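You operate a simulated robot arm through the tools that you are given. There is no shell and no other tool. Be economical: measure what you need, move in short steps, check, and stop when the job is done.

The job below is to be done with a simulated two-armed robot. You get a single attempt, and the scene is never put back.

JOB
Switch machine two off, lift its holder to the bench, hold it and free both thumb screws.
Fine: power key off before the holder is lifted; the holder lies on the bench, its four pins stay in their ports.

The check looks at the end state, three seconds after you hand in, the way a careful person would. Anything else that was tipped, shoved, dropped, spilled or broken makes it a failure.

ROBOT AND FRAMES
Two 7-joint arms with fingered hands on one trunk, on a base that drives. Base frame: it is fixed to the floor where the robot stands at the start and does not move with it; the origin is under the middle of the robot, x ahead of it, y to its left, z up. Readings come in cm, degrees, newtons and seconds.
The left shoulder is at the start at [2.2, 12.5, 140.3], the right one opposite. With the tool pointing down near the work surface each hand reaches from about 10 to 68 cm from the robot's upright axis, wherever it stands, measured 20 degrees to its own side. Places, roughly: cream pin [175, 25, 75]; door end machine top [50, 60, 80]; four-dot port of the teal holder [70, 0, 110]; gold holder [150, 25, 75]; gold holder one-and-two thumb screw [160, 40, 80]; gold holder three-and-four thumb screw [150, 30, 80]; gold pin [175, 0, 75]; green driver [200, -25, 75]; machine four fine key [50, -130, 90]; machine four four-dot handle [80, -110, 110]; machine four grind key [50, -120, 90]; machine four minus key [60, -110, 90]; machine four one-dot handle [60, -110, 110]; machine four plus key [60, -110, 100]; machine four shine key [50, -130, 90]; machine four smooth key [50, -120, 90]. Payload 4 kg a hand.
The tool frame of a hand sits at the grasp point between the pads (the TCP): z along the fingers, y along the line on which they close. The tips reach 2.9 cm beyond it. The gripper opens to 10 cm. The gripper's body begins 3.4 cm behind the TCP. The gripper is a hand of 5 fingers: y runs from the thumb to the fingers, the wrist lies at [-1.5, -10.5, -17.7] in the tool frame, and closing takes about 1.5 s.
Orientation is that of the tool frame in the base frame, as a unit quaternion [w, x, y, z]. With the fingers straight down and the wrist toward the robot, the tool's x, y and z point along [0, 1, 0], [1, 0, 0] and [0, 0, -1] of the base frame.

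CONTROLS
- The arms move only by the tool servo_tool. It takes "left_series", "right_series" or both (then of equal length, played together; a hand with none holds still); each is a list of rows, each an object of numbers (a shift or turn left out is 0, a gripper value left out holds the last): "wx", "wy", "wz": the turn, a rotation vector about the base's x, y, z in degrees; "tx", "ty", "tz": the shift along the base's x, y, z in cm. In form: [{"wx": .., "wy": .., "wz": .., "tx": .., "ty": .., "tz": ..}, ...]. A call has 1 to 8 rows; each row shifts and turns the commanded pose from where the row before left it. "left_grip" and "right_grip" are, for a hand that has rows, the gripper command, from -1 (shut) to 1 (fully open), values between in proportion, set as the call begins (left out, the last holds). A row lasts 0.2 s, in which the tool goes at most 5 cm and 8.6 degrees; a call with a longer step from one row to the next is refused whole, and so is a gripper value outside its range. Where a pose cannot be reached the arm comes as near as it can. A force on the tool above 60 N (or 10 N above the force at the start of the call, whichever is more), or a blocked arm, ends the call early, and 0.2 s more pass. Each finger travels about 4.5 cm/s and halts on what it meets, pressing with about 23 N; the grip force reading is that of the motor and also rises with nothing between the fingers. The clock runs only during rows and for 0.2 s after the last one: add rows that do not move to give the fingers time. The reply holds the time, the measured pose of the TCP, the force on the tool along the base axes, the opening and the grip force, in the units named above and with some noise, with the torque about the TCP (base axes, N m) and any sound that the robot's microphone picked up, and new pictures: "views" is both (left out), scene, wrist or none (wrist: the cameras of the hands that moved).
- Cameras (640 x 400 px; columns grow to the right, rows downward): "scene" is now at [11.98, 0.86, 153.33]; the picture's right is [0.09, -1.00, 0.00], its down [-0.55, -0.05, -0.83] and it looks along [0.83, 0.07, -0.55] (base axes); focal length 214 px, centre (320, 200). "left" rides on the left gripper at [-6.5, -8.6, -12.1] in its tool frame; the picture's right is [-0.76, -0.31, 0.58], its down [0.59, -0.70, 0.40] and it looks along [0.28, 0.64, 0.71] (tool axes); focal length 247 px, centre (320, 200). "right" rides on the right gripper at [6.6, -8.6, -12.1] in its tool frame; the picture's right is [-0.76, 0.31, -0.58], its down [-0.59, -0.70, 0.40] and it looks along [-0.28, 0.64, 0.71] (tool axes); focal length 247 px, centre (320, 200). There is no depth. A picture from a camera that has moved, and an enlarged one, comes with that camera's place and axes in the base frame and with its lens.
- raise_lower(by): slides the trunk up (or, below 0, down) by that many cm; the arms and the scene camera ride with it, the base frame stays. It gives what a move gives, with no picture.
- base_move(legs): drives the robot by 1 to 6 legs, each [ahead, turn to the left] in cm and degrees, along the robot's own axes; the way and the turn of a leg run together, so that a leg with both is an arc; at most 150 cm and 180 degrees a leg. The arms and the cameras ride along, it lands a little off, and it stops where it bumps. It gives what a move gives, and a new picture of the scene camera.
- curl_fingers(index, middle, ring, little, thumb_bend, thumb_turn, hand): sets how far each is bent, from 0 (flat) to 1 (curled in); at 0.3 the hand is open as for a grip, at 0.7 the pads meet at the TCP. One left out holds its place. A second passes; each finger stops where it meets its share of the squeeze, and holds until it gets a number again. A gripper value or a shape takes the hand back. It gives what a move gives, with no picture; readings hold the bend of each and the force on index, middle, ring, little, thumb and palm. thumb_turn goes from beside the hand (0) to across from the fingers (1), as for a grip.
- hand_shape(shape, hand): the hand has 5 fingers and takes this shape, open, in about a second: jaw (thumb against the fingers, like two jaws); tri (thumb and two fingers); tip (a fingertip pinch); poke (one finger out to press); point (the index stretched); flat (the hand flat); cup (the hand cupped); fist (a fist). The gripper value then closes the fingers along that shape, each until it touches; the sizes above hold for jaw. It gives what a move gives, with no picture.
- pan_tilt(pan, tilt): turns the head with the scene camera to pan (to the left, within 80 degrees either way) and tilt (down, from -29 to 69), counted from straight ahead of the robot. It gives what a move gives, and a new picture of the scene camera.
- enlarge(camera, box): a new picture of the part [left, top, right, bottom] of that camera's present view, enlarged. The clock stands still meanwhile.
- job_done(): hands the job in; it is judged then, once.

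Work in short steps. Places have to be worked out from the pictures, the camera data and where the tool is seen: move nearer, look again, correct. Check each grasp and each placing, and mend what went wrong. You have 120 turns and 260 pictures in all, those below and enlarged ones among them. Open the grippers and draw the arms clear of the work before you hand the job in, unless the task says otherwise; then end with one line.

The tools are called after "Request:" as a command line: name --argument value ..., lists and objects as JSON in quotes. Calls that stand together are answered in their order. servo_tool: Moves the arms, as the interface text tells. Its arguments: {"type":"object","properties":{"left_series":{"type":"array"},"left_grip":{"type":"number"},"right_series":{"type":"array"},"right_grip":{"type":"number"},"views":{"type":"string","enum":["both","scene","wrist","none"]}},"required":[]} The other tools are called the same way: raise_lower (by) slides the trunk up or down; hand_shape (shape, hand) gives the hand a shape; curl_fingers (index, middle, ring, little, thumb_bend, thumb_turn, hand) moves the fingers one by one; base_move (legs) drives the base; pan_tilt (pan, tilt) turns the head that bears the scene camera; enlarge (camera, box) takes an enlarged picture of a part of a camera's view; job_done () hands the job in.

At the start:

```text
time: 0.0
left_eef_pos: [50.55, 23.1, 148.76]
left_orientation: [0.001, 0.698, 0.716, -0.001]
left_wrist_force: [0.5, 1.2, -0.7]
left_torque: [0.0, 0.0, -0.03]
left_grip_width: 9.97
left_grip_force: 0.0
left_shape: jaw
left_bend: [0.3, 0.3, 0.3, 0.3, 0.3, 0.98]
left_finger forces: [0.0, 0.0, 0.1, 0.0, 0.0, 0.1]
right_eef_pos: [43.57, -22.69, 144.03]
right_orientation: [0.0, 0.698, 0.716, 0.0]
right_wrist_force: [0.2, -0.2, -0.1]
right_torque: [0.0, 0.03, 0.0]
right_grip_width: 9.97
right_grip_force: 0.0
right_shape: jaw
right_bend: [0.3, 0.3, 0.3, 0.3, 0.3, 0.98]
right_finger forces: [0.1, 0.0, 0.0, 0.0, 0.0, 0.0]
trunk travel left (down, up): [-60.0, 14.7]
robot x, y, heading: [-0.03, -0.17, 0.1]
head pan, tilt: [5.1, 33.7]
```

scene: 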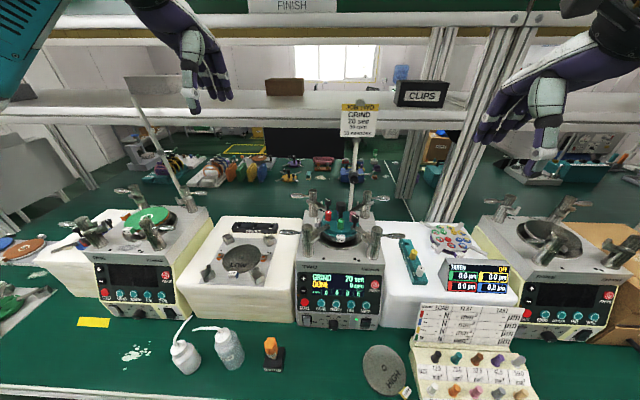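
right: 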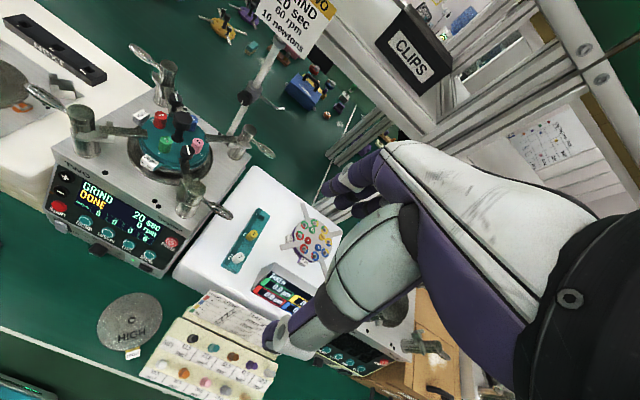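
left: 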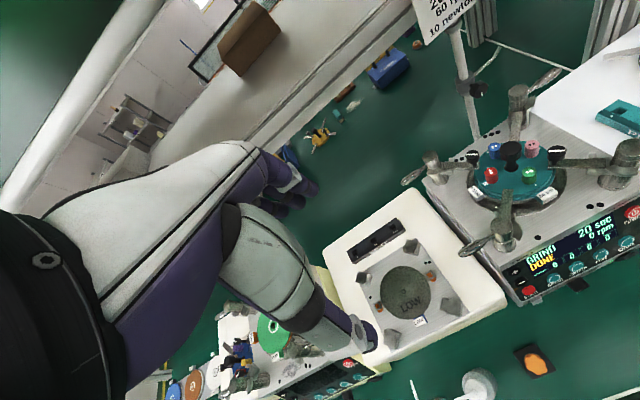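

The scene shows machine two straight ahead with a teal holder under four handles. I'll look closer before moving.

Request:
enlarge --camera "scene" --box '[280, 180, 400, 255]'

Request:
enlarge --camera "scene" --box '[280, 255, 400, 330]'

Request:
enlarge --camera "right" --box '[30, 40, 286, 200]'

Request:
enlarge --camera "left" --box '[400, 80, 640, 230]'

```text
5.33 times, centred on (340, 218) of scene
camera zoom: at [11.98, 0.86, 153.33], right [0.09, -1.0, 0.0], down [-0.55, -0.05, -0.83], along [0.83, 0.07, -0.55], focal length 1144 px, centre (213, 107)
```

zoom: 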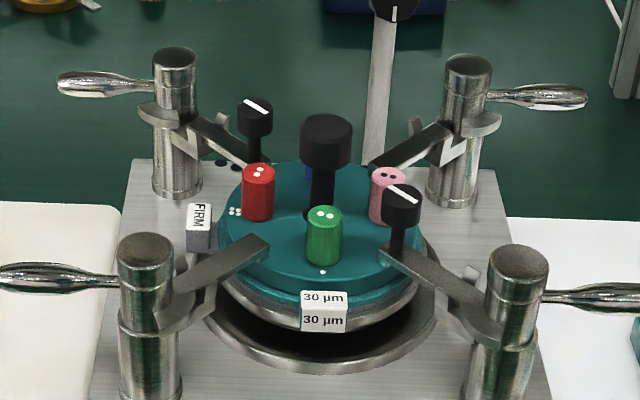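

```text
5.33 times, centred on (340, 292) of scene
camera zoom: at [11.98, 0.86, 153.33], right [0.09, -1.0, 0.0], down [-0.55, -0.05, -0.83], along [0.83, 0.07, -0.55], focal length 1144 px, centre (213, -293)
```

zoom: 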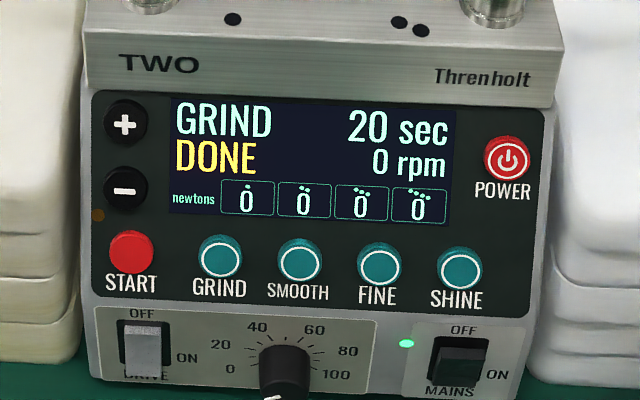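

```text
2.50 times, centred on (158, 120) of right
camera zoom: at [34.77, -16.3, 156.14], right [0.33, -0.75, 0.58], down [-0.69, -0.61, -0.4], along [0.65, -0.27, -0.71], focal length 617 px, centre (725, 400)
```

zoom: 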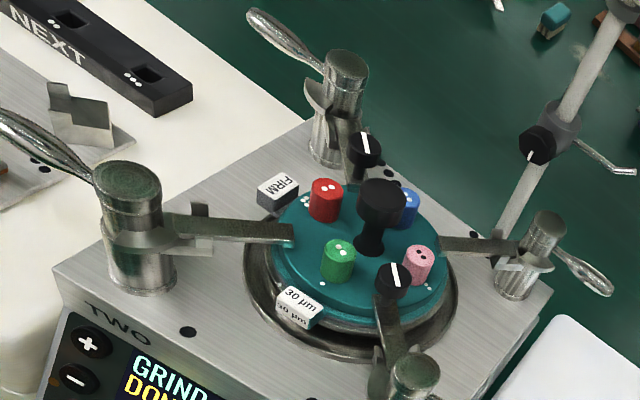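

```text
2.67 times, centred on (520, 155) of left
camera zoom: at [42.07, 16.25, 160.85], right [-0.29, -0.77, -0.58], down [-0.72, 0.57, -0.4], along [0.63, 0.3, -0.71], focal length 659 px, centre (-213, 320)
```

zoom: 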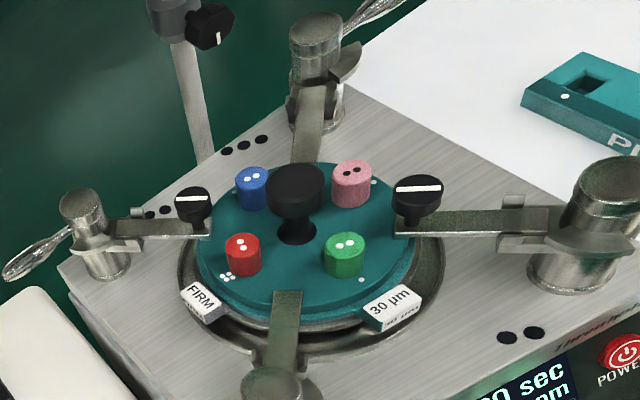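

Next I compare the handle states on the other machines and look at the bench front area.

Request:
enlarge --camera "scene" --box '[460, 180, 640, 292]'

Request:
enlarge --camera "scene" --box '[40, 170, 220, 282]'

Request:
enlarge --camera "scene" --box '[160, 290, 440, 400]'

Request:
enlarge --camera "scene" --box '[390, 220, 540, 400]'

Request:
enlarge --camera "scene" --box '[320, 70, 460, 150]'

```text
3.56 times, centred on (550, 236) of scene
camera zoom: at [11.98, 0.86, 153.33], right [0.09, -1.0, 0.0], down [-0.55, -0.05, -0.83], along [0.83, 0.07, -0.55], focal length 763 px, centre (-498, 72)
```

zoom: 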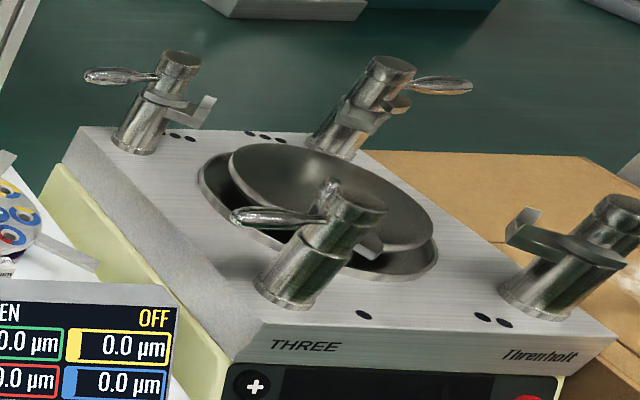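

```text
3.56 times, centred on (130, 226) of scene
camera zoom: at [11.98, 0.86, 153.33], right [0.09, -1.0, 0.0], down [-0.55, -0.05, -0.83], along [0.83, 0.07, -0.55], focal length 763 px, centre (996, 108)
```

zoom: 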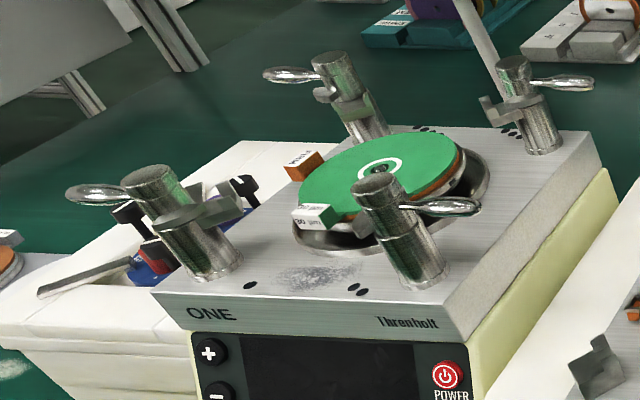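

```text
2.29 times, centred on (300, 345) of scene
camera zoom: at [11.98, 0.86, 153.33], right [0.09, -1.0, 0.0], down [-0.55, -0.05, -0.83], along [0.83, 0.07, -0.55], focal length 490 px, centre (366, -131)
```

zoom: 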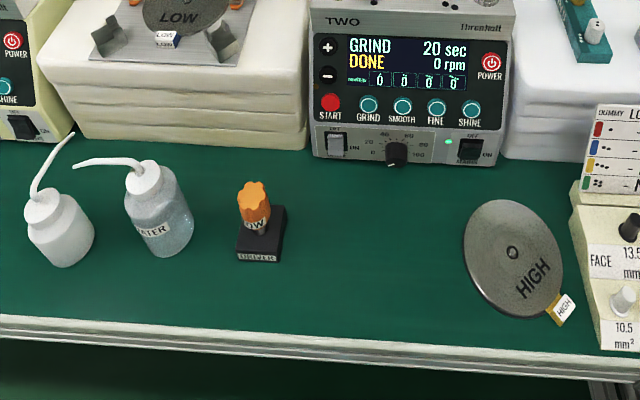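

```text
2.22 times, centred on (465, 310) of scene
camera zoom: at [11.98, 0.86, 153.33], right [0.09, -1.0, 0.0], down [-0.55, -0.05, -0.83], along [0.83, 0.07, -0.55], focal length 477 px, centre (-2, -44)
```

zoom: 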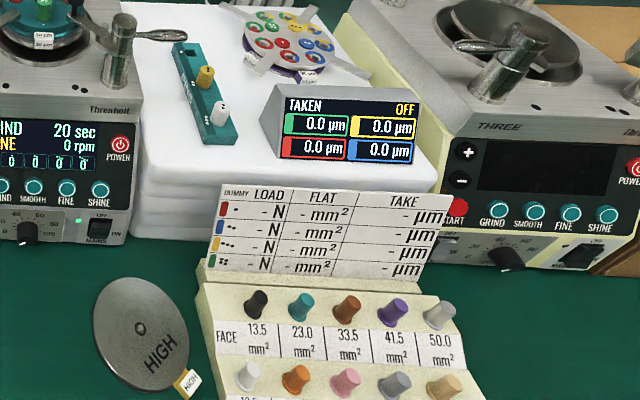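

```text
4.57 times, centred on (390, 110) of scene
camera zoom: at [11.98, 0.86, 153.33], right [0.09, -1.0, 0.0], down [-0.55, -0.05, -0.83], along [0.83, 0.07, -0.55], focal length 980 px, centre (0, 611)
```

zoom: 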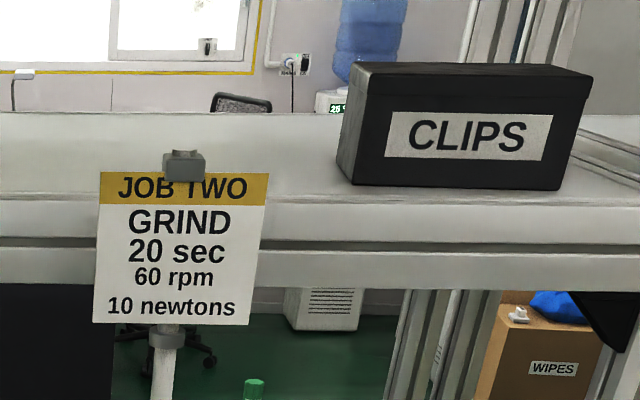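

Zoom in on individual clamp posts to understand the mechanism.

Request:
enlarge --camera "right" --box '[60, 90, 160, 152]'

Request:
enlarge --camera "right" --box '[150, 150, 250, 212]'

Request:
enlarge --camera "left" --box '[540, 120, 640, 182]'

Request:
enlarge --camera "scene" --box '[295, 215, 385, 271]'

```text
6.40 times, centred on (110, 121) of right
camera zoom: at [34.77, -16.3, 156.14], right [0.33, -0.75, 0.58], down [-0.69, -0.61, -0.4], along [0.65, -0.27, -0.71], focal length 1581 px, centre (1664, 706)
```

zoom: 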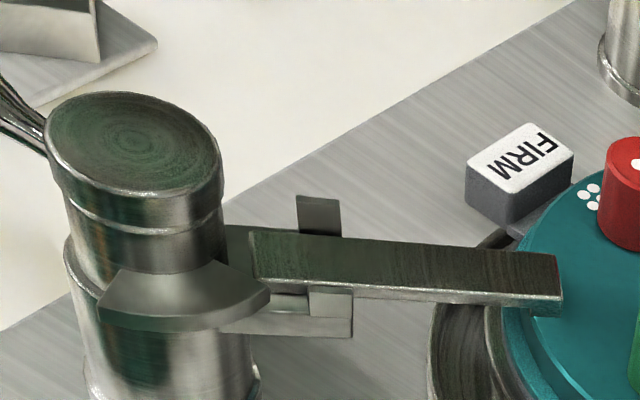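

```text
6.40 times, centred on (200, 181) of right
camera zoom: at [34.77, -16.3, 156.14], right [0.33, -0.75, 0.58], down [-0.69, -0.61, -0.4], along [0.65, -0.27, -0.71], focal length 1581 px, centre (1088, 322)
```

zoom: 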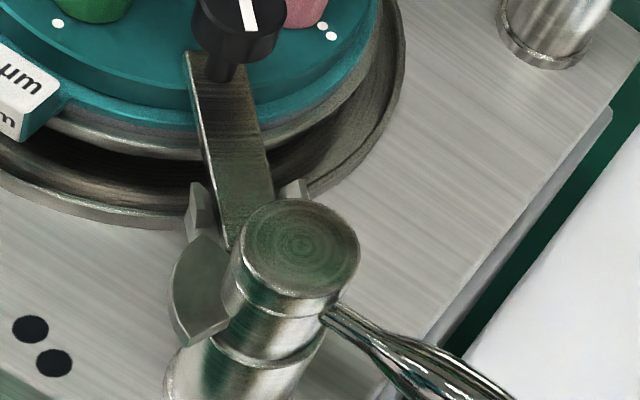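

```text
6.40 times, centred on (590, 151) of left
camera zoom: at [42.07, 16.25, 160.85], right [-0.29, -0.77, -0.58], down [-0.72, 0.57, -0.4], along [0.63, 0.3, -0.71], focal length 1581 px, centre (-1408, 514)
```

zoom: 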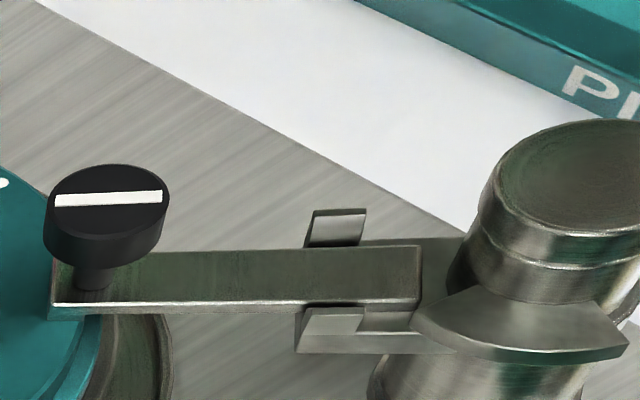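

```text
7.11 times, centred on (340, 243) of scene
camera zoom: at [11.98, 0.86, 153.33], right [0.09, -1.0, 0.0], down [-0.55, -0.05, -0.83], along [0.83, 0.07, -0.55], focal length 1525 px, centre (178, -106)
```

zoom: 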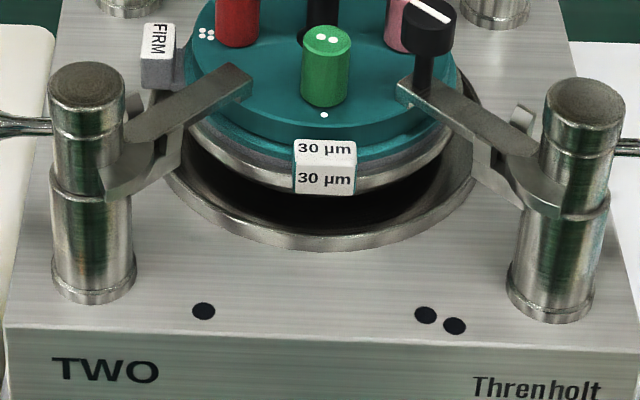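

The holder's four arms just rest in U-forks and the cams are swung aside (0 N). I estimate power key ≈ (52, −12, 97), on a panel leaning back ~33°. I set the right hand to poke and bring it in front, tilted 45°.

Request:
hand_shape --hand "right" --shape "poke"

Request:
servo_tool --right_series '[{"wy": -7.5, "tx": -1, "ty": 1, "tz": -4}, {"wy": -7.5, "tx": -1, "ty": 1, "tz": -4}, {"wy": -7.5, "tx": -1, "ty": 1, "tz": -4}, {"wy": -7.5, "tx": -1, "ty": 1, "tz": -4}, {"wy": -7.5, "tx": -1, "ty": 1, "tz": -4}, {"wy": -7.5, "tx": 0, "ty": 1, "tz": -4}, {"tz": -3, "ty": 2}, {"tz": -3, "ty": 2}]'

```text
time: 0.9
left_eef_pos: [50.61, 23.06, 148.83]
left_orientation: [0.0, 0.698, 0.716, 0.0]
left_wrist_force: [-0.1, 0.3, -0.1]
left_torque: [-0.03, -0.02, 0.01]
left_grip_width: 9.97
left_grip_force: 0.1
left_shape: jaw
left_bend: [0.3, 0.3, 0.3, 0.3, 0.3, 0.98]
left_finger forces: [0.0, 0.0, 0.0, 0.1, 0.1, 0.0]
right_eef_pos: [43.38, -22.7, 144.07]
right_orientation: [0.0, 0.698, 0.716, 0.0]
right_wrist_force: [0.3, 0.1, 0.1]
right_torque: [0.01, -0.02, -0.02]
right_grip_width: 0.0
right_grip_force: 0.1
right_shape: poke
right_bend: [0.7, 0.7, 0.99, 0.99, 1.0, 1.0]
right_finger forces: [0.0, 0.1, 0.0, 0.1, 0.1, 0.1]
trunk travel left (down, up): [-60.0, 14.7]
robot x, y, heading: [-0.25, 0.26, 0.0]
head pan, tilt: [5.1, 33.7]
```

```text
time: 2.7
left_eef_pos: [50.63, 22.96, 148.87]
left_orientation: [0.0, 0.698, 0.716, 0.0]
left_wrist_force: [-0.4, 0.7, -0.3]
left_torque: [0.0, -0.02, -0.03]
left_grip_width: 9.97
left_grip_force: 0.0
left_shape: jaw
left_bend: [0.3, 0.3, 0.3, 0.3, 0.3, 0.98]
left_finger forces: [0.0, 0.0, 0.1, 0.0, 0.0, 0.0]
right_eef_pos: [46.59, -18.28, 127.63]
right_orientation: [0.192, 0.671, 0.691, 0.187]
right_wrist_force: [0.0, 0.2, 0.3]
right_torque: [-0.03, 0.01, -0.01]
right_grip_width: 0.01
right_grip_force: 0.1
right_shape: poke
right_bend: [0.7, 0.7, 0.99, 0.99, 1.0, 1.0]
right_finger forces: [0.0, 0.1, 0.0, 0.1, 0.1, 0.0]
right hand out of reach, approached as far as the arm can: row 3, 4, 5, 6, 7, 8
trunk travel left (down, up): [-60.0, 14.7]
robot x, y, heading: [0.04, 0.07, -0.1]
head pan, tilt: [5.1, 33.7]
camera scene: at [11.99, 0.81, 153.33], right [0.09, -1.0, 0.0], down [-0.55, -0.05, -0.83], along [0.83, 0.07, -0.55], focal length 214 px, centre (320, 200)
camera right: at [32.98, -12.0, 133.46], right [-0.02, -0.75, 0.66], down [-0.38, -0.61, -0.7], along [0.92, -0.26, -0.28], focal length 247 px, centre (320, 200)
```

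scene: 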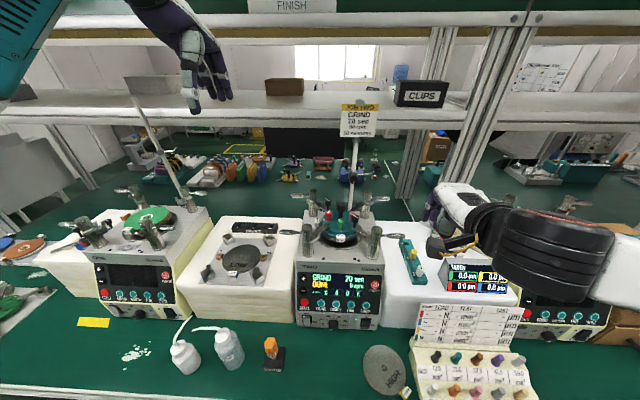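
right: 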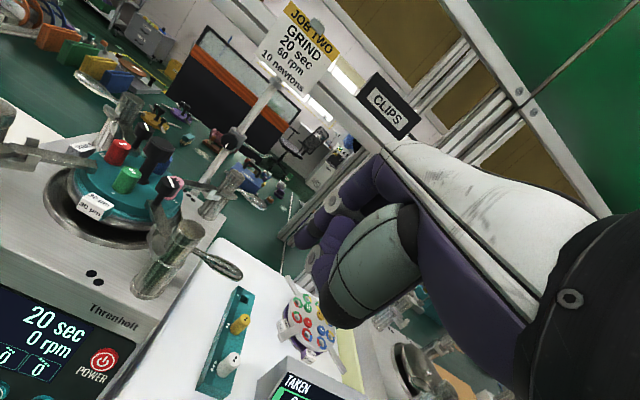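

The right arm stopped short (reach limits with the shoulder so high). I'll lower the trunk 15 cm and try again.

Request:
raise_lower --by -15

Request:
servo_tool --right_series '[{"tx": -2, "ty": 2}, {"tx": -2, "ty": 2}, {"tx": -2, "ty": 2}, {}]'

```text
time: 4.5
left_eef_pos: [50.55, 23.06, 134.03]
left_orientation: [0.0, 0.698, 0.716, 0.0]
left_wrist_force: [-0.7, 0.0, -0.1]
left_torque: [-0.02, -0.02, 0.02]
left_grip_width: 9.99
left_grip_force: 0.0
left_shape: jaw
left_bend: [0.3, 0.3, 0.3, 0.3, 0.3, 0.98]
left_finger forces: [0.0, 0.0, 0.0, 0.1, 0.1, 0.0]
right_eef_pos: [47.13, -18.29, 111.58]
right_orientation: [0.185, 0.673, 0.693, 0.181]
right_wrist_force: [-0.2, -1.1, 0.4]
right_torque: [-0.01, 0.01, 0.01]
right_grip_width: 0.0
right_grip_force: 0.0
right_shape: poke
right_bend: [0.7, 0.7, 0.99, 0.99, 1.0, 1.0]
right_finger forces: [0.0, 0.0, 0.1, 0.0, 0.0, 0.0]
trunk travel left (down, up): [-45.0, 29.7]
robot x, y, heading: [-0.02, -0.09, -0.2]
head pan, tilt: [5.1, 33.7]
```

```text
time: 5.5
left_eef_pos: [50.4, 23.02, 133.93]
left_orientation: [0.0, 0.697, 0.717, -0.001]
left_wrist_force: [0.4, 0.0, 0.1]
left_torque: [-0.01, -0.02, 0.0]
left_grip_width: 9.99
left_grip_force: 0.2
left_shape: jaw
left_bend: [0.3, 0.3, 0.3, 0.3, 0.3, 0.98]
left_finger forces: [0.0, 0.1, 0.1, 0.1, 0.0, 0.0]
right_eef_pos: [46.25, -11.58, 110.9]
right_orientation: [0.184, 0.673, 0.693, 0.181]
right_wrist_force: [-0.1, 0.5, -0.7]
right_torque: [0.02, 0.0, 0.03]
right_grip_width: 0.0
right_grip_force: 0.1
right_shape: poke
right_bend: [0.7, 0.7, 0.99, 0.99, 1.0, 1.0]
right_finger forces: [0.0, 0.0, 0.1, 0.0, 0.1, 0.1]
right hand out of reach, approached as far as the arm can: row 1, 2, 3
trunk travel left (down, up): [-45.0, 29.7]
robot x, y, heading: [0.17, 0.32, 0.1]
head pan, tilt: [5.1, 33.7]
camera scene: at [13.06, 0.76, 138.25], right [0.09, -1.0, 0.0], down [-0.55, -0.05, -0.83], along [0.83, 0.08, -0.55], focal length 214 px, centre (320, 200)
camera right: at [32.72, -5.25, 117.08], right [0.0, -0.75, 0.66], down [-0.4, -0.61, -0.69], along [0.92, -0.27, -0.3], focal length 247 px, centre (320, 200)
```

scene: 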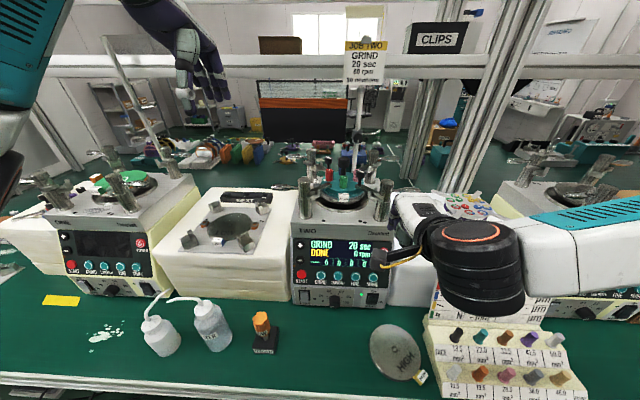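
right: 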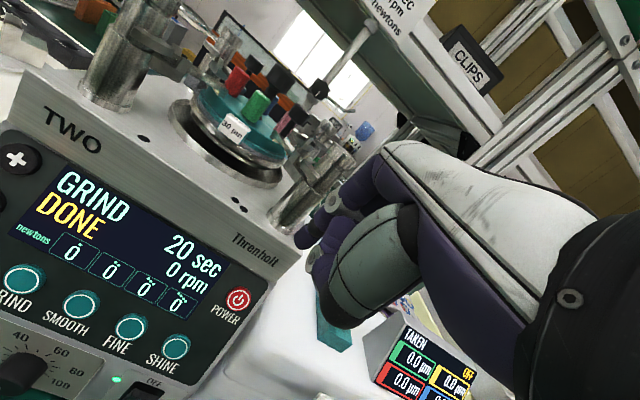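

The TCP is now at (46.3, −11.6, 110.9) and the key ray puts it at ≈ (52, −12.1, 96.8). I'll descend in front of the panel and look.

Request:
servo_tool --right_series '[{"tz": -2}, {"tz": -2}, {"tz": -2}, {}]'

Request:
enlarge --camera "scene" --box '[340, 210, 460, 300]'

```text
time: 6.5
left_eef_pos: [50.7, 22.92, 133.94]
left_orientation: [0.0, 0.698, 0.716, 0.0]
left_wrist_force: [0.4, -1.0, -0.5]
left_torque: [0.02, -0.03, 0.03]
left_grip_width: 9.98
left_grip_force: 0.1
left_shape: jaw
left_bend: [0.3, 0.3, 0.3, 0.3, 0.3, 0.98]
left_finger forces: [0.0, 0.0, 0.0, 0.1, 0.0, 0.1]
right_eef_pos: [46.29, -9.7, 106.58]
right_orientation: [0.183, 0.675, 0.692, 0.179]
right_wrist_force: [0.2, 0.0, -0.1]
right_torque: [0.06, -0.01, 0.0]
right_grip_width: 0.0
right_grip_force: 0.0
right_shape: poke
right_bend: [0.7, 0.7, 0.99, 0.99, 1.0, 1.0]
right_finger forces: [0.0, 0.0, 0.0, 0.0, 0.0, 0.0]
right hand out of reach, approached as far as the arm can: row 2, 3
trunk travel left (down, up): [-45.0, 29.7]
robot x, y, heading: [-0.28, -0.03, -0.1]
head pan, tilt: [5.1, 33.7]
camera scene: at [13.1, 0.7, 138.24], right [0.09, -1.0, 0.0], down [-0.55, -0.05, -0.83], along [0.83, 0.08, -0.55], focal length 214 px, centre (320, 200)
camera right: at [32.77, -3.37, 112.68], right [0.0, -0.75, 0.66], down [-0.4, -0.61, -0.69], along [0.92, -0.27, -0.3], focal length 247 px, centre (320, 200)
```

scene: 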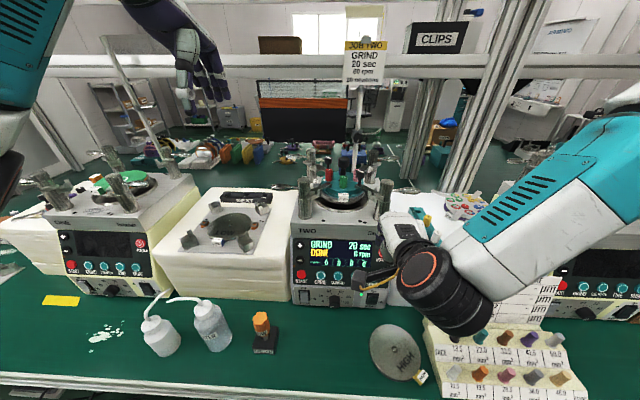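
right: 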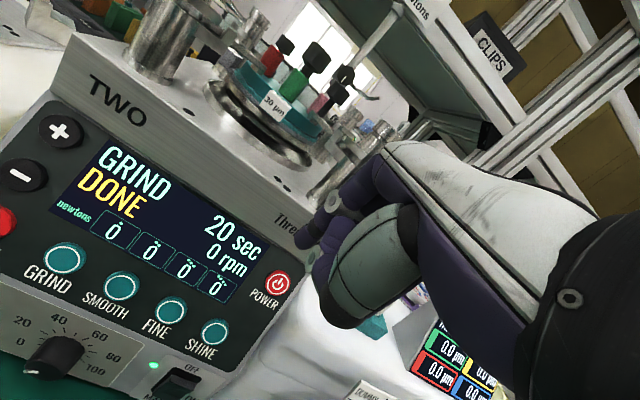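

```text
4.44 times, centred on (400, 255) of scene
camera zoom: at [13.1, 0.7, 138.24], right [0.09, -1.0, 0.0], down [-0.55, -0.05, -0.83], along [0.83, 0.08, -0.55], focal length 953 px, centre (-36, -44)
```

zoom: 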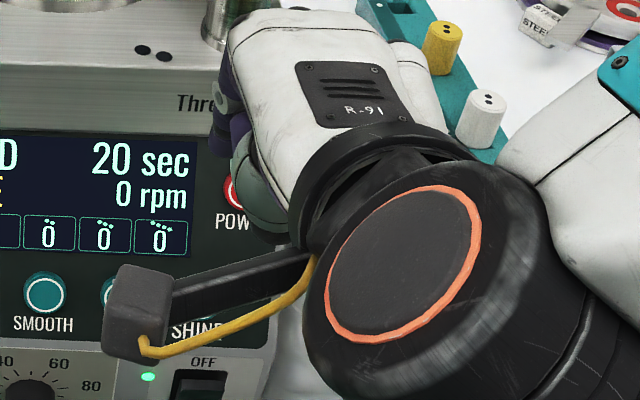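

The arm is at its inner limit; backing the base off 15 cm should give the wrist room.

Request:
base_move --legs '[[-15, 0]]'

Request:
servo_tool --right_series '[{"tx": 2}, {"tx": 3, "ty": -1}, {"tx": 3, "ty": -1}, {"tx": 3, "tz": -1}, {"tz": -2}, {}]'

```text
time: 7.8
left_eef_pos: [35.6, 22.92, 133.93]
left_orientation: [0.0, 0.699, 0.716, 0.0]
left_wrist_force: [-0.5, -0.7, 0.1]
left_torque: [0.04, -0.02, -0.02]
left_grip_width: 9.97
left_grip_force: 0.0
left_shape: jaw
left_bend: [0.3, 0.3, 0.3, 0.3, 0.3, 0.98]
left_finger forces: [0.0, 0.0, 0.0, 0.0, 0.0, 0.0]
right_eef_pos: [31.19, -9.7, 106.55]
right_orientation: [0.185, 0.675, 0.691, 0.178]
right_wrist_force: [0.5, 0.2, -0.6]
right_torque: [0.02, 0.0, 0.02]
right_grip_width: 0.0
right_grip_force: 0.1
right_shape: poke
right_bend: [0.7, 0.7, 0.99, 0.99, 1.0, 1.0]
right_finger forces: [0.1, 0.0, 0.0, 0.0, 0.1, 0.0]
trunk travel left (down, up): [-45.0, 29.7]
robot x, y, heading: [-14.98, -0.17, -0.2]
head pan, tilt: [5.1, 33.7]
camera scene: at [-1.97, 0.85, 138.24], right [0.09, -1.0, 0.0], down [-0.55, -0.05, -0.83], along [0.83, 0.07, -0.55], focal length 214 px, centre (320, 200)
```

scene: 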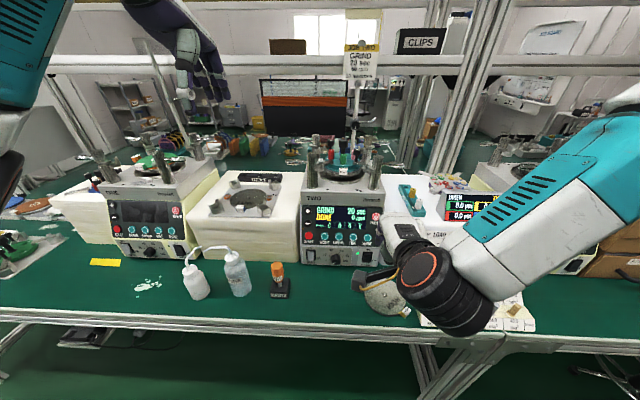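

```text
time: 9.2
left_eef_pos: [35.61, 22.89, 133.93]
left_orientation: [-0.001, 0.698, 0.716, 0.0]
left_wrist_force: [0.9, -0.2, 0.1]
left_torque: [-0.04, 0.01, 0.01]
left_grip_width: 9.98
left_grip_force: 0.1
left_shape: jaw
left_bend: [0.3, 0.3, 0.3, 0.3, 0.3, 0.98]
left_finger forces: [0.1, 0.0, 0.0, 0.1, 0.1, 0.1]
right_eef_pos: [42.63, -10.54, 105.68]
right_orientation: [0.185, 0.677, 0.69, 0.175]
right_wrist_force: [-0.8, -1.1, -0.8]
right_torque: [-0.01, 0.02, 0.02]
right_grip_width: 0.01
right_grip_force: 0.1
right_shape: poke
right_bend: [0.7, 0.7, 0.99, 0.99, 1.0, 1.0]
right_finger forces: [0.0, 0.1, 0.0, 0.0, 0.0, 0.1]
right hand out of reach, approached as far as the arm can: row 3, 5
trunk travel left (down, up): [-45.0, 29.7]
robot x, y, heading: [-14.66, -0.14, -0.0]
head pan, tilt: [5.1, 33.7]
camera scene: at [-1.87, 0.87, 138.23], right [0.09, -1.0, 0.0], down [-0.55, -0.05, -0.83], along [0.83, 0.07, -0.55], focal length 214 px, centre (320, 200)
camera right: at [29.04, -3.98, 111.92], right [0.0, -0.75, 0.67], down [-0.41, -0.61, -0.68], along [0.91, -0.28, -0.3], focal length 247 px, centre (320, 200)
```

scene: 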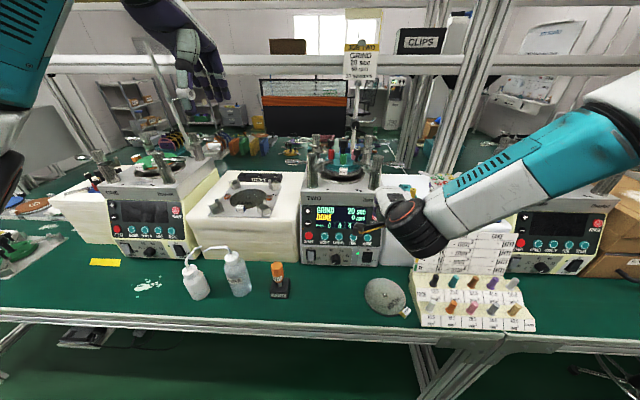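
right: 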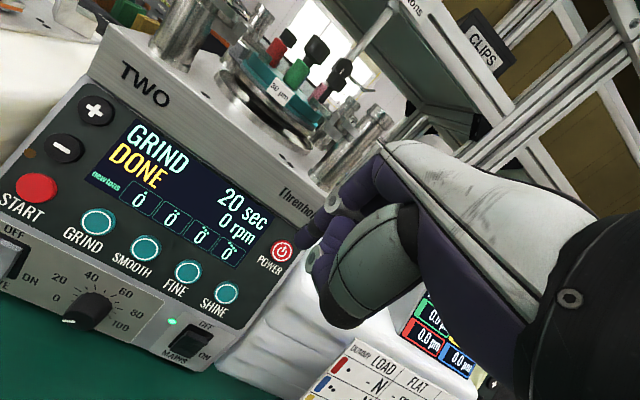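

Wrist limits still bite with the tilt. I'll back the hand up and away, then lower the trunk further so the forearm is more level.

Request:
servo_tool --right_series '[{"tx": -4, "tz": 3}, {"tx": -3, "tz": 4}, {"tz": 4}, {"tz": 3}, {}]' --views "none"

Request:
raise_lower --by -17

Request:
servo_tool --right_series '[{"tx": 2, "ty": -0.5}, {"tx": 2, "ty": -0.5}, {"tx": 2}, {}]'

```text
time: 10.4
left_eef_pos: [35.65, 22.94, 133.95]
left_orientation: [0.0, 0.698, 0.716, 0.0]
left_wrist_force: [0.1, 0.2, 0.2]
left_torque: [-0.01, 0.0, -0.01]
left_grip_width: 10.02
left_grip_force: 0.0
left_shape: jaw
left_bend: [0.3, 0.3, 0.3, 0.3, 0.3, 0.98]
left_finger forces: [0.0, 0.0, 0.0, 0.1, 0.1, 0.0]
right_eef_pos: [35.6, -10.43, 119.85]
right_orientation: [0.185, 0.675, 0.691, 0.178]
right_wrist_force: [0.7, -0.6, 0.2]
right_torque: [0.0, -0.04, 0.03]
right_grip_width: 0.0
right_grip_force: 0.1
right_shape: poke
right_bend: [0.7, 0.7, 0.99, 0.99, 1.0, 1.0]
right_finger forces: [0.0, 0.1, 0.0, 0.0, 0.1, 0.1]
trunk travel left (down, up): [-45.0, 29.7]
robot x, y, heading: [-14.89, 0.13, 0.3]
head pan, tilt: [5.1, 33.7]
```

```text
time: 12.3
left_eef_pos: [35.49, 23.0, 116.99]
left_orientation: [0.0, 0.699, 0.716, 0.0]
left_wrist_force: [0.1, 0.2, 0.4]
left_torque: [0.02, -0.02, 0.02]
left_grip_width: 9.97
left_grip_force: 0.1
left_shape: jaw
left_bend: [0.3, 0.3, 0.3, 0.3, 0.3, 0.98]
left_finger forces: [0.1, 0.1, 0.0, 0.0, 0.0, 0.0]
right_eef_pos: [35.49, -10.53, 102.88]
right_orientation: [0.185, 0.675, 0.692, 0.177]
right_wrist_force: [0.3, -0.1, 0.0]
right_torque: [0.03, 0.03, 0.02]
right_grip_width: 0.0
right_grip_force: 0.2
right_shape: poke
right_bend: [0.7, 0.7, 0.99, 0.99, 1.0, 1.0]
right_finger forces: [0.0, 0.0, 0.1, 0.0, 0.0, 0.0]
trunk travel left (down, up): [-28.0, 46.7]
robot x, y, heading: [-14.93, 0.07, 0.2]
head pan, tilt: [5.1, 33.7]
```

```text
time: 13.3
left_eef_pos: [35.62, 22.78, 116.88]
left_orientation: [0.0, 0.698, 0.716, 0.0]
left_wrist_force: [-0.7, 0.0, -0.2]
left_torque: [0.03, -0.02, -0.03]
left_grip_width: 9.98
left_grip_force: 0.1
left_shape: jaw
left_bend: [0.3, 0.3, 0.3, 0.3, 0.3, 0.98]
left_finger forces: [0.0, 0.0, 0.0, 0.0, 0.0, 0.0]
right_eef_pos: [41.45, -11.36, 102.88]
right_orientation: [0.185, 0.675, 0.691, 0.178]
right_wrist_force: [0.5, 0.0, 0.1]
right_torque: [0.01, 0.02, 0.0]
right_grip_width: 0.02
right_grip_force: 0.1
right_shape: poke
right_bend: [0.7, 0.7, 0.99, 0.99, 1.0, 1.0]
right_finger forces: [0.0, 0.1, 0.0, 0.0, 0.1, 0.1]
trunk travel left (down, up): [-28.0, 46.7]
robot x, y, heading: [-15.13, 0.02, -0.2]
head pan, tilt: [5.1, 33.7]
camera scene: at [1.74, 0.84, 120.93], right [0.09, -1.0, 0.0], down [-0.55, -0.05, -0.83], along [0.83, 0.07, -0.55], focal length 214 px, centre (320, 200)
camera right: at [28.0, -5.05, 109.0], right [0.0, -0.75, 0.66], down [-0.4, -0.61, -0.69], along [0.92, -0.27, -0.3], focal length 247 px, centre (320, 200)
```

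scene: 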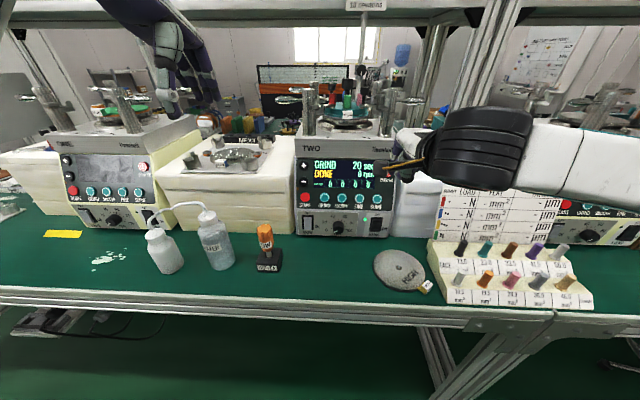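
right: 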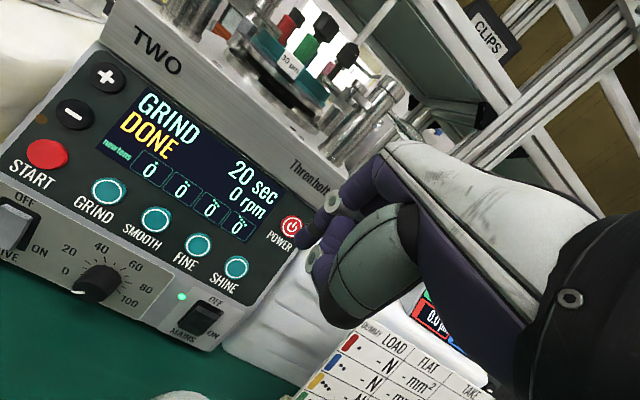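

Now it reaches. Fingertip projects around pixel (310, 252), tip ≈ (42.7, −11.4, 101); key ≈ (52, −12.1, 97). Moving closer.

Request:
servo_tool --right_series '[{"tx": 2, "ty": -0.3, "tz": -0.5}, {"tx": 2, "ty": -0.3, "tz": -0.8}, {"tx": 1.5, "tz": -0.9}, {}]'

Request:
enlarge --camera "right" --box '[220, 160, 400, 280]'

Request:
enlarge --camera "scene" --box '[340, 120, 460, 220]'

```text
time: 14.3
left_eef_pos: [35.56, 23.01, 116.96]
left_orientation: [0.0, 0.699, 0.716, 0.0]
left_wrist_force: [0.7, 0.2, 0.8]
left_torque: [0.01, 0.01, -0.01]
left_grip_width: 9.97
left_grip_force: 0.1
left_shape: jaw
left_bend: [0.3, 0.3, 0.3, 0.3, 0.3, 0.98]
left_finger forces: [0.1, 0.0, 0.0, 0.0, 0.1, 0.0]
right_eef_pos: [46.94, -12.18, 100.77]
right_orientation: [0.185, 0.676, 0.691, 0.177]
right_wrist_force: [-0.6, -0.6, 0.3]
right_torque: [-0.01, -0.02, -0.03]
right_grip_width: 0.0
right_grip_force: 0.1
right_shape: poke
right_bend: [0.7, 0.7, 0.99, 0.99, 1.0, 1.0]
right_finger forces: [0.0, 0.1, 0.0, 0.0, 0.0, 0.0]
trunk travel left (down, up): [-28.0, 46.7]
robot x, y, heading: [-15.04, -0.25, -0.2]
head pan, tilt: [5.1, 33.7]
camera scene: at [1.74, 0.84, 120.93], right [0.09, -1.0, 0.0], down [-0.55, -0.05, -0.83], along [0.83, 0.07, -0.55], focal length 214 px, centre (320, 200)
camera right: at [33.45, -5.7, 106.76], right [-0.01, -0.75, 0.67], down [-0.4, -0.61, -0.69], along [0.92, -0.27, -0.3], focal length 247 px, centre (320, 200)
```

scene: 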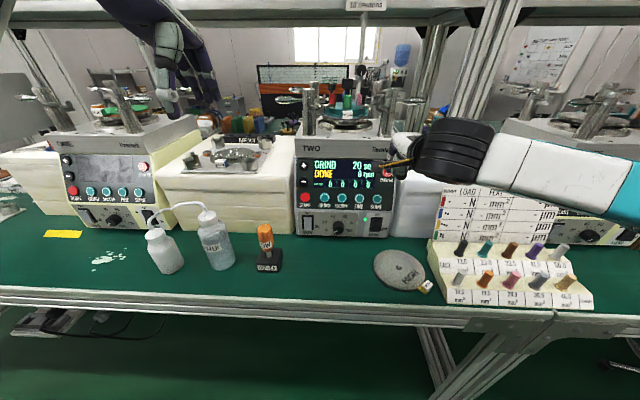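
right: 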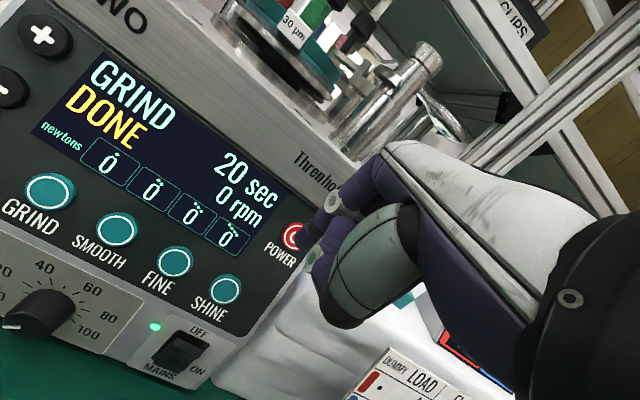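

```text
3.33 times, centred on (310, 220) of right
camera zoom: at [33.45, -5.7, 106.76], right [-0.01, -0.75, 0.67], down [-0.4, -0.61, -0.69], along [0.92, -0.27, -0.3], focal length 823 px, centre (353, 133)
```

zoom: 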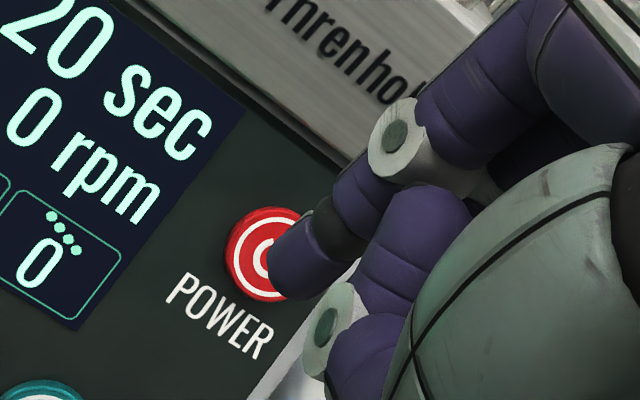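

```text
4.00 times, centred on (400, 170) of scene
camera zoom: at [1.74, 0.84, 120.93], right [0.09, -1.0, 0.0], down [-0.55, -0.05, -0.83], along [0.83, 0.07, -0.55], focal length 858 px, centre (0, 320)
```

zoom: 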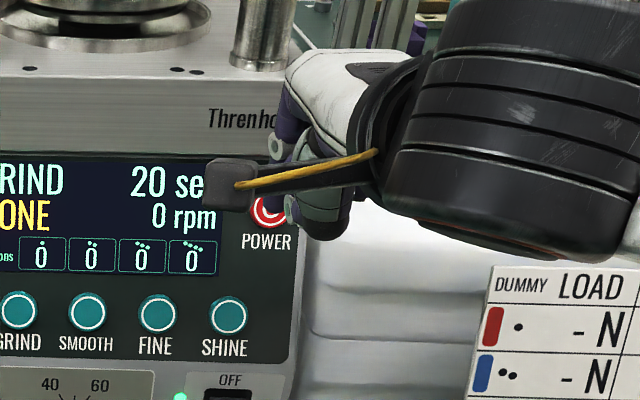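

The index tip is just in front of the key (~3 cm away along the line of sight). I press along (0.87, −0.1, −0.45) in small steps.

Request:
servo_tool --right_series '[{"tx": 0.9, "ty": -0.12, "tz": -0.42}, {"tx": 0.9, "ty": -0.12, "tz": -0.42}, {"tx": 0.5, "ty": -0.05, "tz": -0.25}, {}]'

Request:
enlarge --camera "right" --box '[190, 140, 400, 280]'

```text
time: 15.3
left_eef_pos: [35.66, 22.96, 116.95]
left_orientation: [0.0, 0.698, 0.716, 0.0]
left_wrist_force: [0.0, -0.1, 0.1]
left_torque: [0.01, -0.05, -0.01]
left_grip_width: 9.98
left_grip_force: 0.0
left_shape: jaw
left_bend: [0.3, 0.3, 0.3, 0.3, 0.3, 0.98]
left_finger forces: [0.1, 0.1, 0.0, 0.0, 0.0, 0.1]
right_eef_pos: [49.25, -12.35, 99.58]
right_orientation: [0.185, 0.675, 0.691, 0.178]
right_wrist_force: [-0.1, 0.7, -0.4]
right_torque: [0.03, 0.03, 0.0]
right_grip_width: 0.0
right_grip_force: 0.0
right_shape: poke
right_bend: [0.7, 0.7, 0.99, 0.99, 1.0, 1.0]
right_finger forces: [0.0, 0.1, 0.1, 0.0, 0.0, 0.1]
trunk travel left (down, up): [-28.0, 46.7]
robot x, y, heading: [-15.32, -0.04, -0.3]
head pan, tilt: [5.1, 33.7]
camera scene: at [1.75, 0.84, 120.92], right [0.09, -1.0, 0.0], down [-0.55, -0.05, -0.83], along [0.83, 0.07, -0.55], focal length 214 px, centre (320, 200)
camera right: at [35.76, -5.99, 105.66], right [0.0, -0.75, 0.66], down [-0.4, -0.61, -0.69], along [0.92, -0.27, -0.3], focal length 247 px, centre (320, 200)
```

scene: 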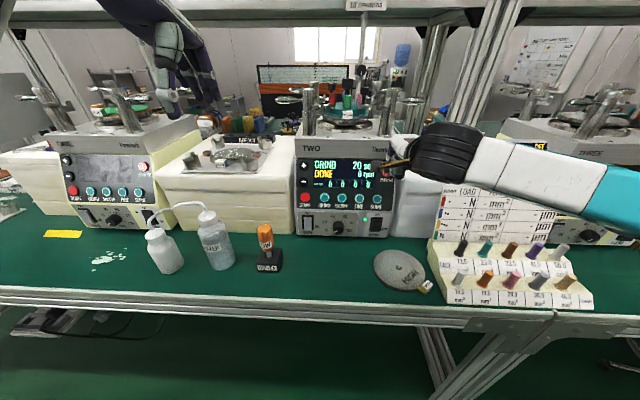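
right: 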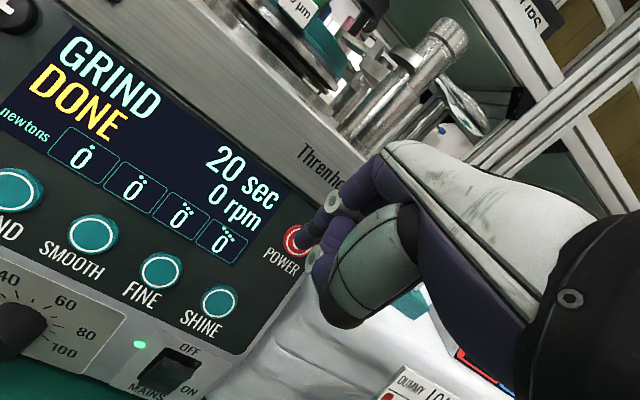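

```text
2.86 times, centred on (295, 210) of right
camera zoom: at [35.76, -5.99, 105.66], right [0.0, -0.75, 0.66], down [-0.4, -0.61, -0.69], along [0.92, -0.27, -0.3], focal length 706 px, centre (391, 171)
```

zoom: 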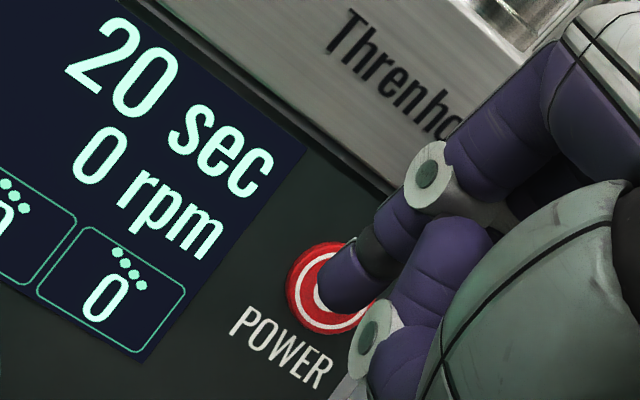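

The tip is over the key's right half; no contact yet. I press on with a slight +y correction.

Request:
servo_tool --right_series '[{"tx": 0.4, "ty": 0.3, "tz": -0.2}, {"tx": 0.4, "tz": -0.2}, {"tx": 0.4, "tz": -0.2}, {}]'

Request:
enlarge --camera "right" --box '[190, 140, 400, 280]'

```text
time: 16.3
left_eef_pos: [35.62, 23.05, 116.92]
left_orientation: [0.0, 0.699, 0.715, 0.0]
left_wrist_force: [0.1, 0.1, 0.0]
left_torque: [0.01, 0.0, 0.01]
left_grip_width: 9.99
left_grip_force: 0.1
left_shape: jaw
left_bend: [0.3, 0.3, 0.3, 0.3, 0.3, 0.98]
left_finger forces: [0.0, 0.1, 0.0, 0.1, 0.0, 0.0]
right_eef_pos: [50.44, -12.17, 98.88]
right_orientation: [0.185, 0.675, 0.691, 0.178]
right_wrist_force: [-0.6, 1.9, -0.1]
right_torque: [0.0, -0.03, 0.02]
right_grip_width: 0.0
right_grip_force: 0.0
right_shape: poke
right_bend: [0.7, 0.7, 0.99, 0.99, 1.0, 1.0]
right_finger forces: [0.0, 0.0, 0.0, 0.0, 0.0, 0.0]
trunk travel left (down, up): [-28.0, 46.7]
robot x, y, heading: [-15.01, -0.0, -0.0]
head pan, tilt: [5.1, 33.7]
camera scene: at [1.75, 0.85, 120.92], right [0.09, -1.0, 0.0], down [-0.55, -0.05, -0.83], along [0.83, 0.07, -0.55], focal length 214 px, centre (320, 200)
camera right: at [37.0, -5.66, 105.03], right [0.0, -0.75, 0.66], down [-0.4, -0.61, -0.69], along [0.92, -0.27, -0.3], focal length 247 px, centre (320, 200)
```

scene: 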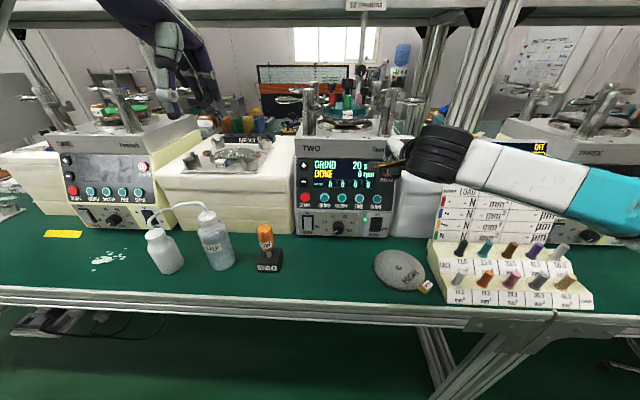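
right: 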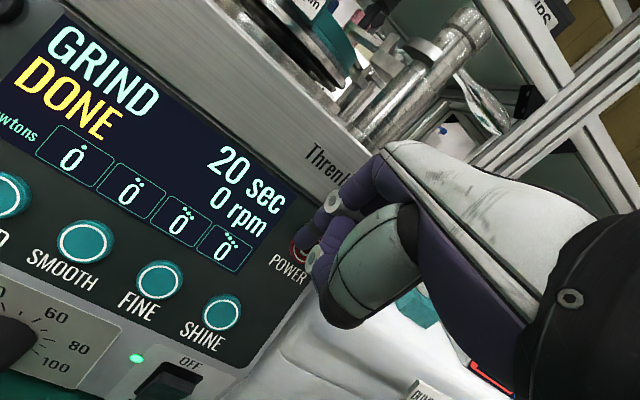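

```text
2.86 times, centred on (295, 210) of right
camera zoom: at [37.0, -5.66, 105.03], right [0.0, -0.75, 0.66], down [-0.4, -0.61, -0.69], along [0.92, -0.27, -0.3], focal length 706 px, centre (391, 171)
```

zoom: 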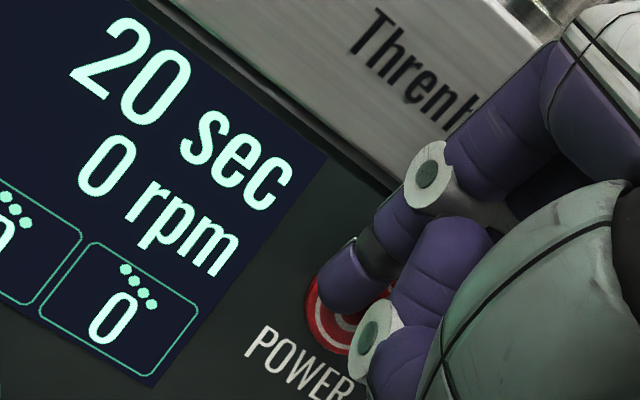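

Tip now near the key's upper-left, with its shadow close. I continue pressing with a bit more downward.

Request:
servo_tool --right_series '[{"tx": 0.2, "ty": -0.2, "tz": -0.4}, {"tx": 0.4, "tz": -0.25}, {"tx": 0.4, "tz": -0.25}, {"tx": 0.4, "tz": -0.25}, {}]'

Request:
enlarge --camera "right" --box '[190, 140, 400, 280]'

```text
time: 17.5
left_eef_pos: [35.02, 22.96, 117.22]
left_orientation: [0.003, 0.698, 0.716, 0.001]
left_wrist_force: [0.0, 0.6, -0.6]
left_torque: [0.02, 0.02, 0.02]
left_grip_width: 10.0
left_grip_force: 0.0
left_shape: jaw
left_bend: [0.3, 0.3, 0.3, 0.3, 0.3, 0.98]
left_finger forces: [0.0, 0.0, 0.1, 0.0, 0.1, 0.1]
right_eef_pos: [51.38, -12.3, 98.29]
right_orientation: [0.188, 0.674, 0.691, 0.182]
right_wrist_force: [-35.8, -3.5, 23.0]
right_torque: [-0.08, 0.51, -0.09]
right_grip_width: 0.0
right_grip_force: 0.0
right_shape: poke
right_bend: [0.71, 0.7, 0.99, 0.99, 1.0, 1.0]
right_finger forces: [26.6, 15.8, 0.0, 0.0, 0.1, 0.0]
trunk travel left (down, up): [-28.0, 46.7]
robot x, y, heading: [-15.17, 0.3, -0.3]
head pan, tilt: [5.1, 33.7]
heard: click
camera scene: at [1.06, 0.85, 121.05], right [0.09, -1.0, 0.0], down [-0.55, -0.05, -0.84], along [0.83, 0.07, -0.55], focal length 214 px, centre (320, 200)
camera right: at [37.73, -5.79, 104.37], right [-0.01, -0.75, 0.66], down [-0.39, -0.61, -0.69], along [0.92, -0.27, -0.29], focal length 247 px, centre (320, 200)
```

scene: 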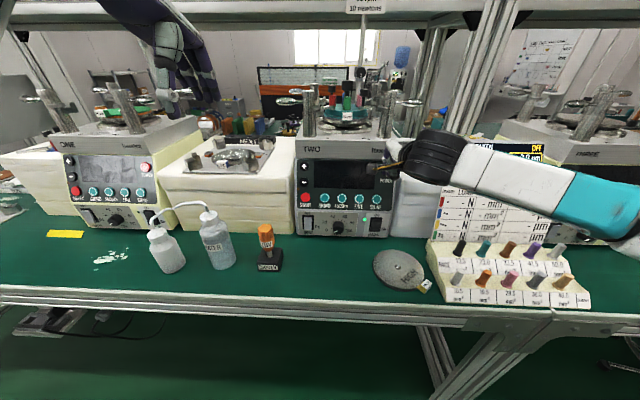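
right: 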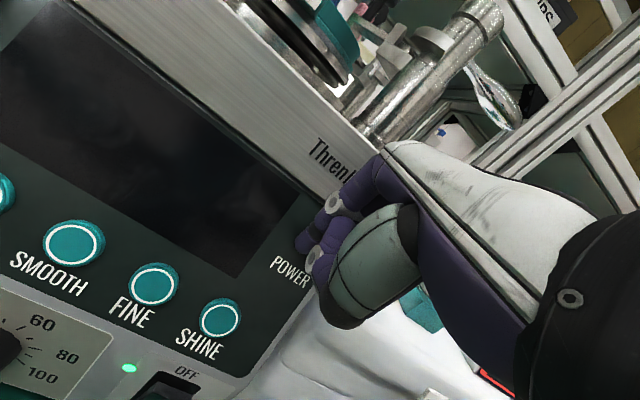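

```text
2.86 times, centred on (295, 210) of right
camera zoom: at [37.73, -5.79, 104.37], right [-0.01, -0.75, 0.66], down [-0.39, -0.61, -0.69], along [0.92, -0.27, -0.29], focal length 706 px, centre (391, 171)
```

zoom: 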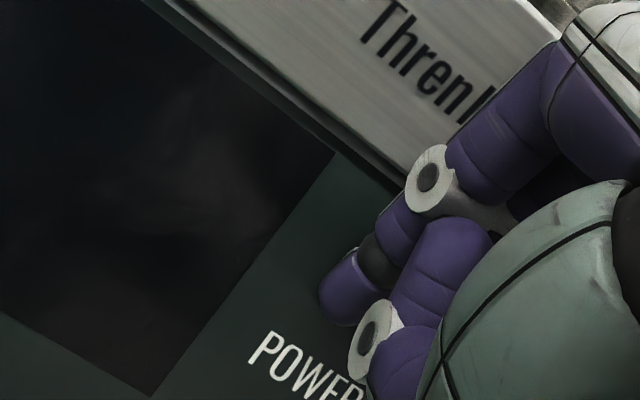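

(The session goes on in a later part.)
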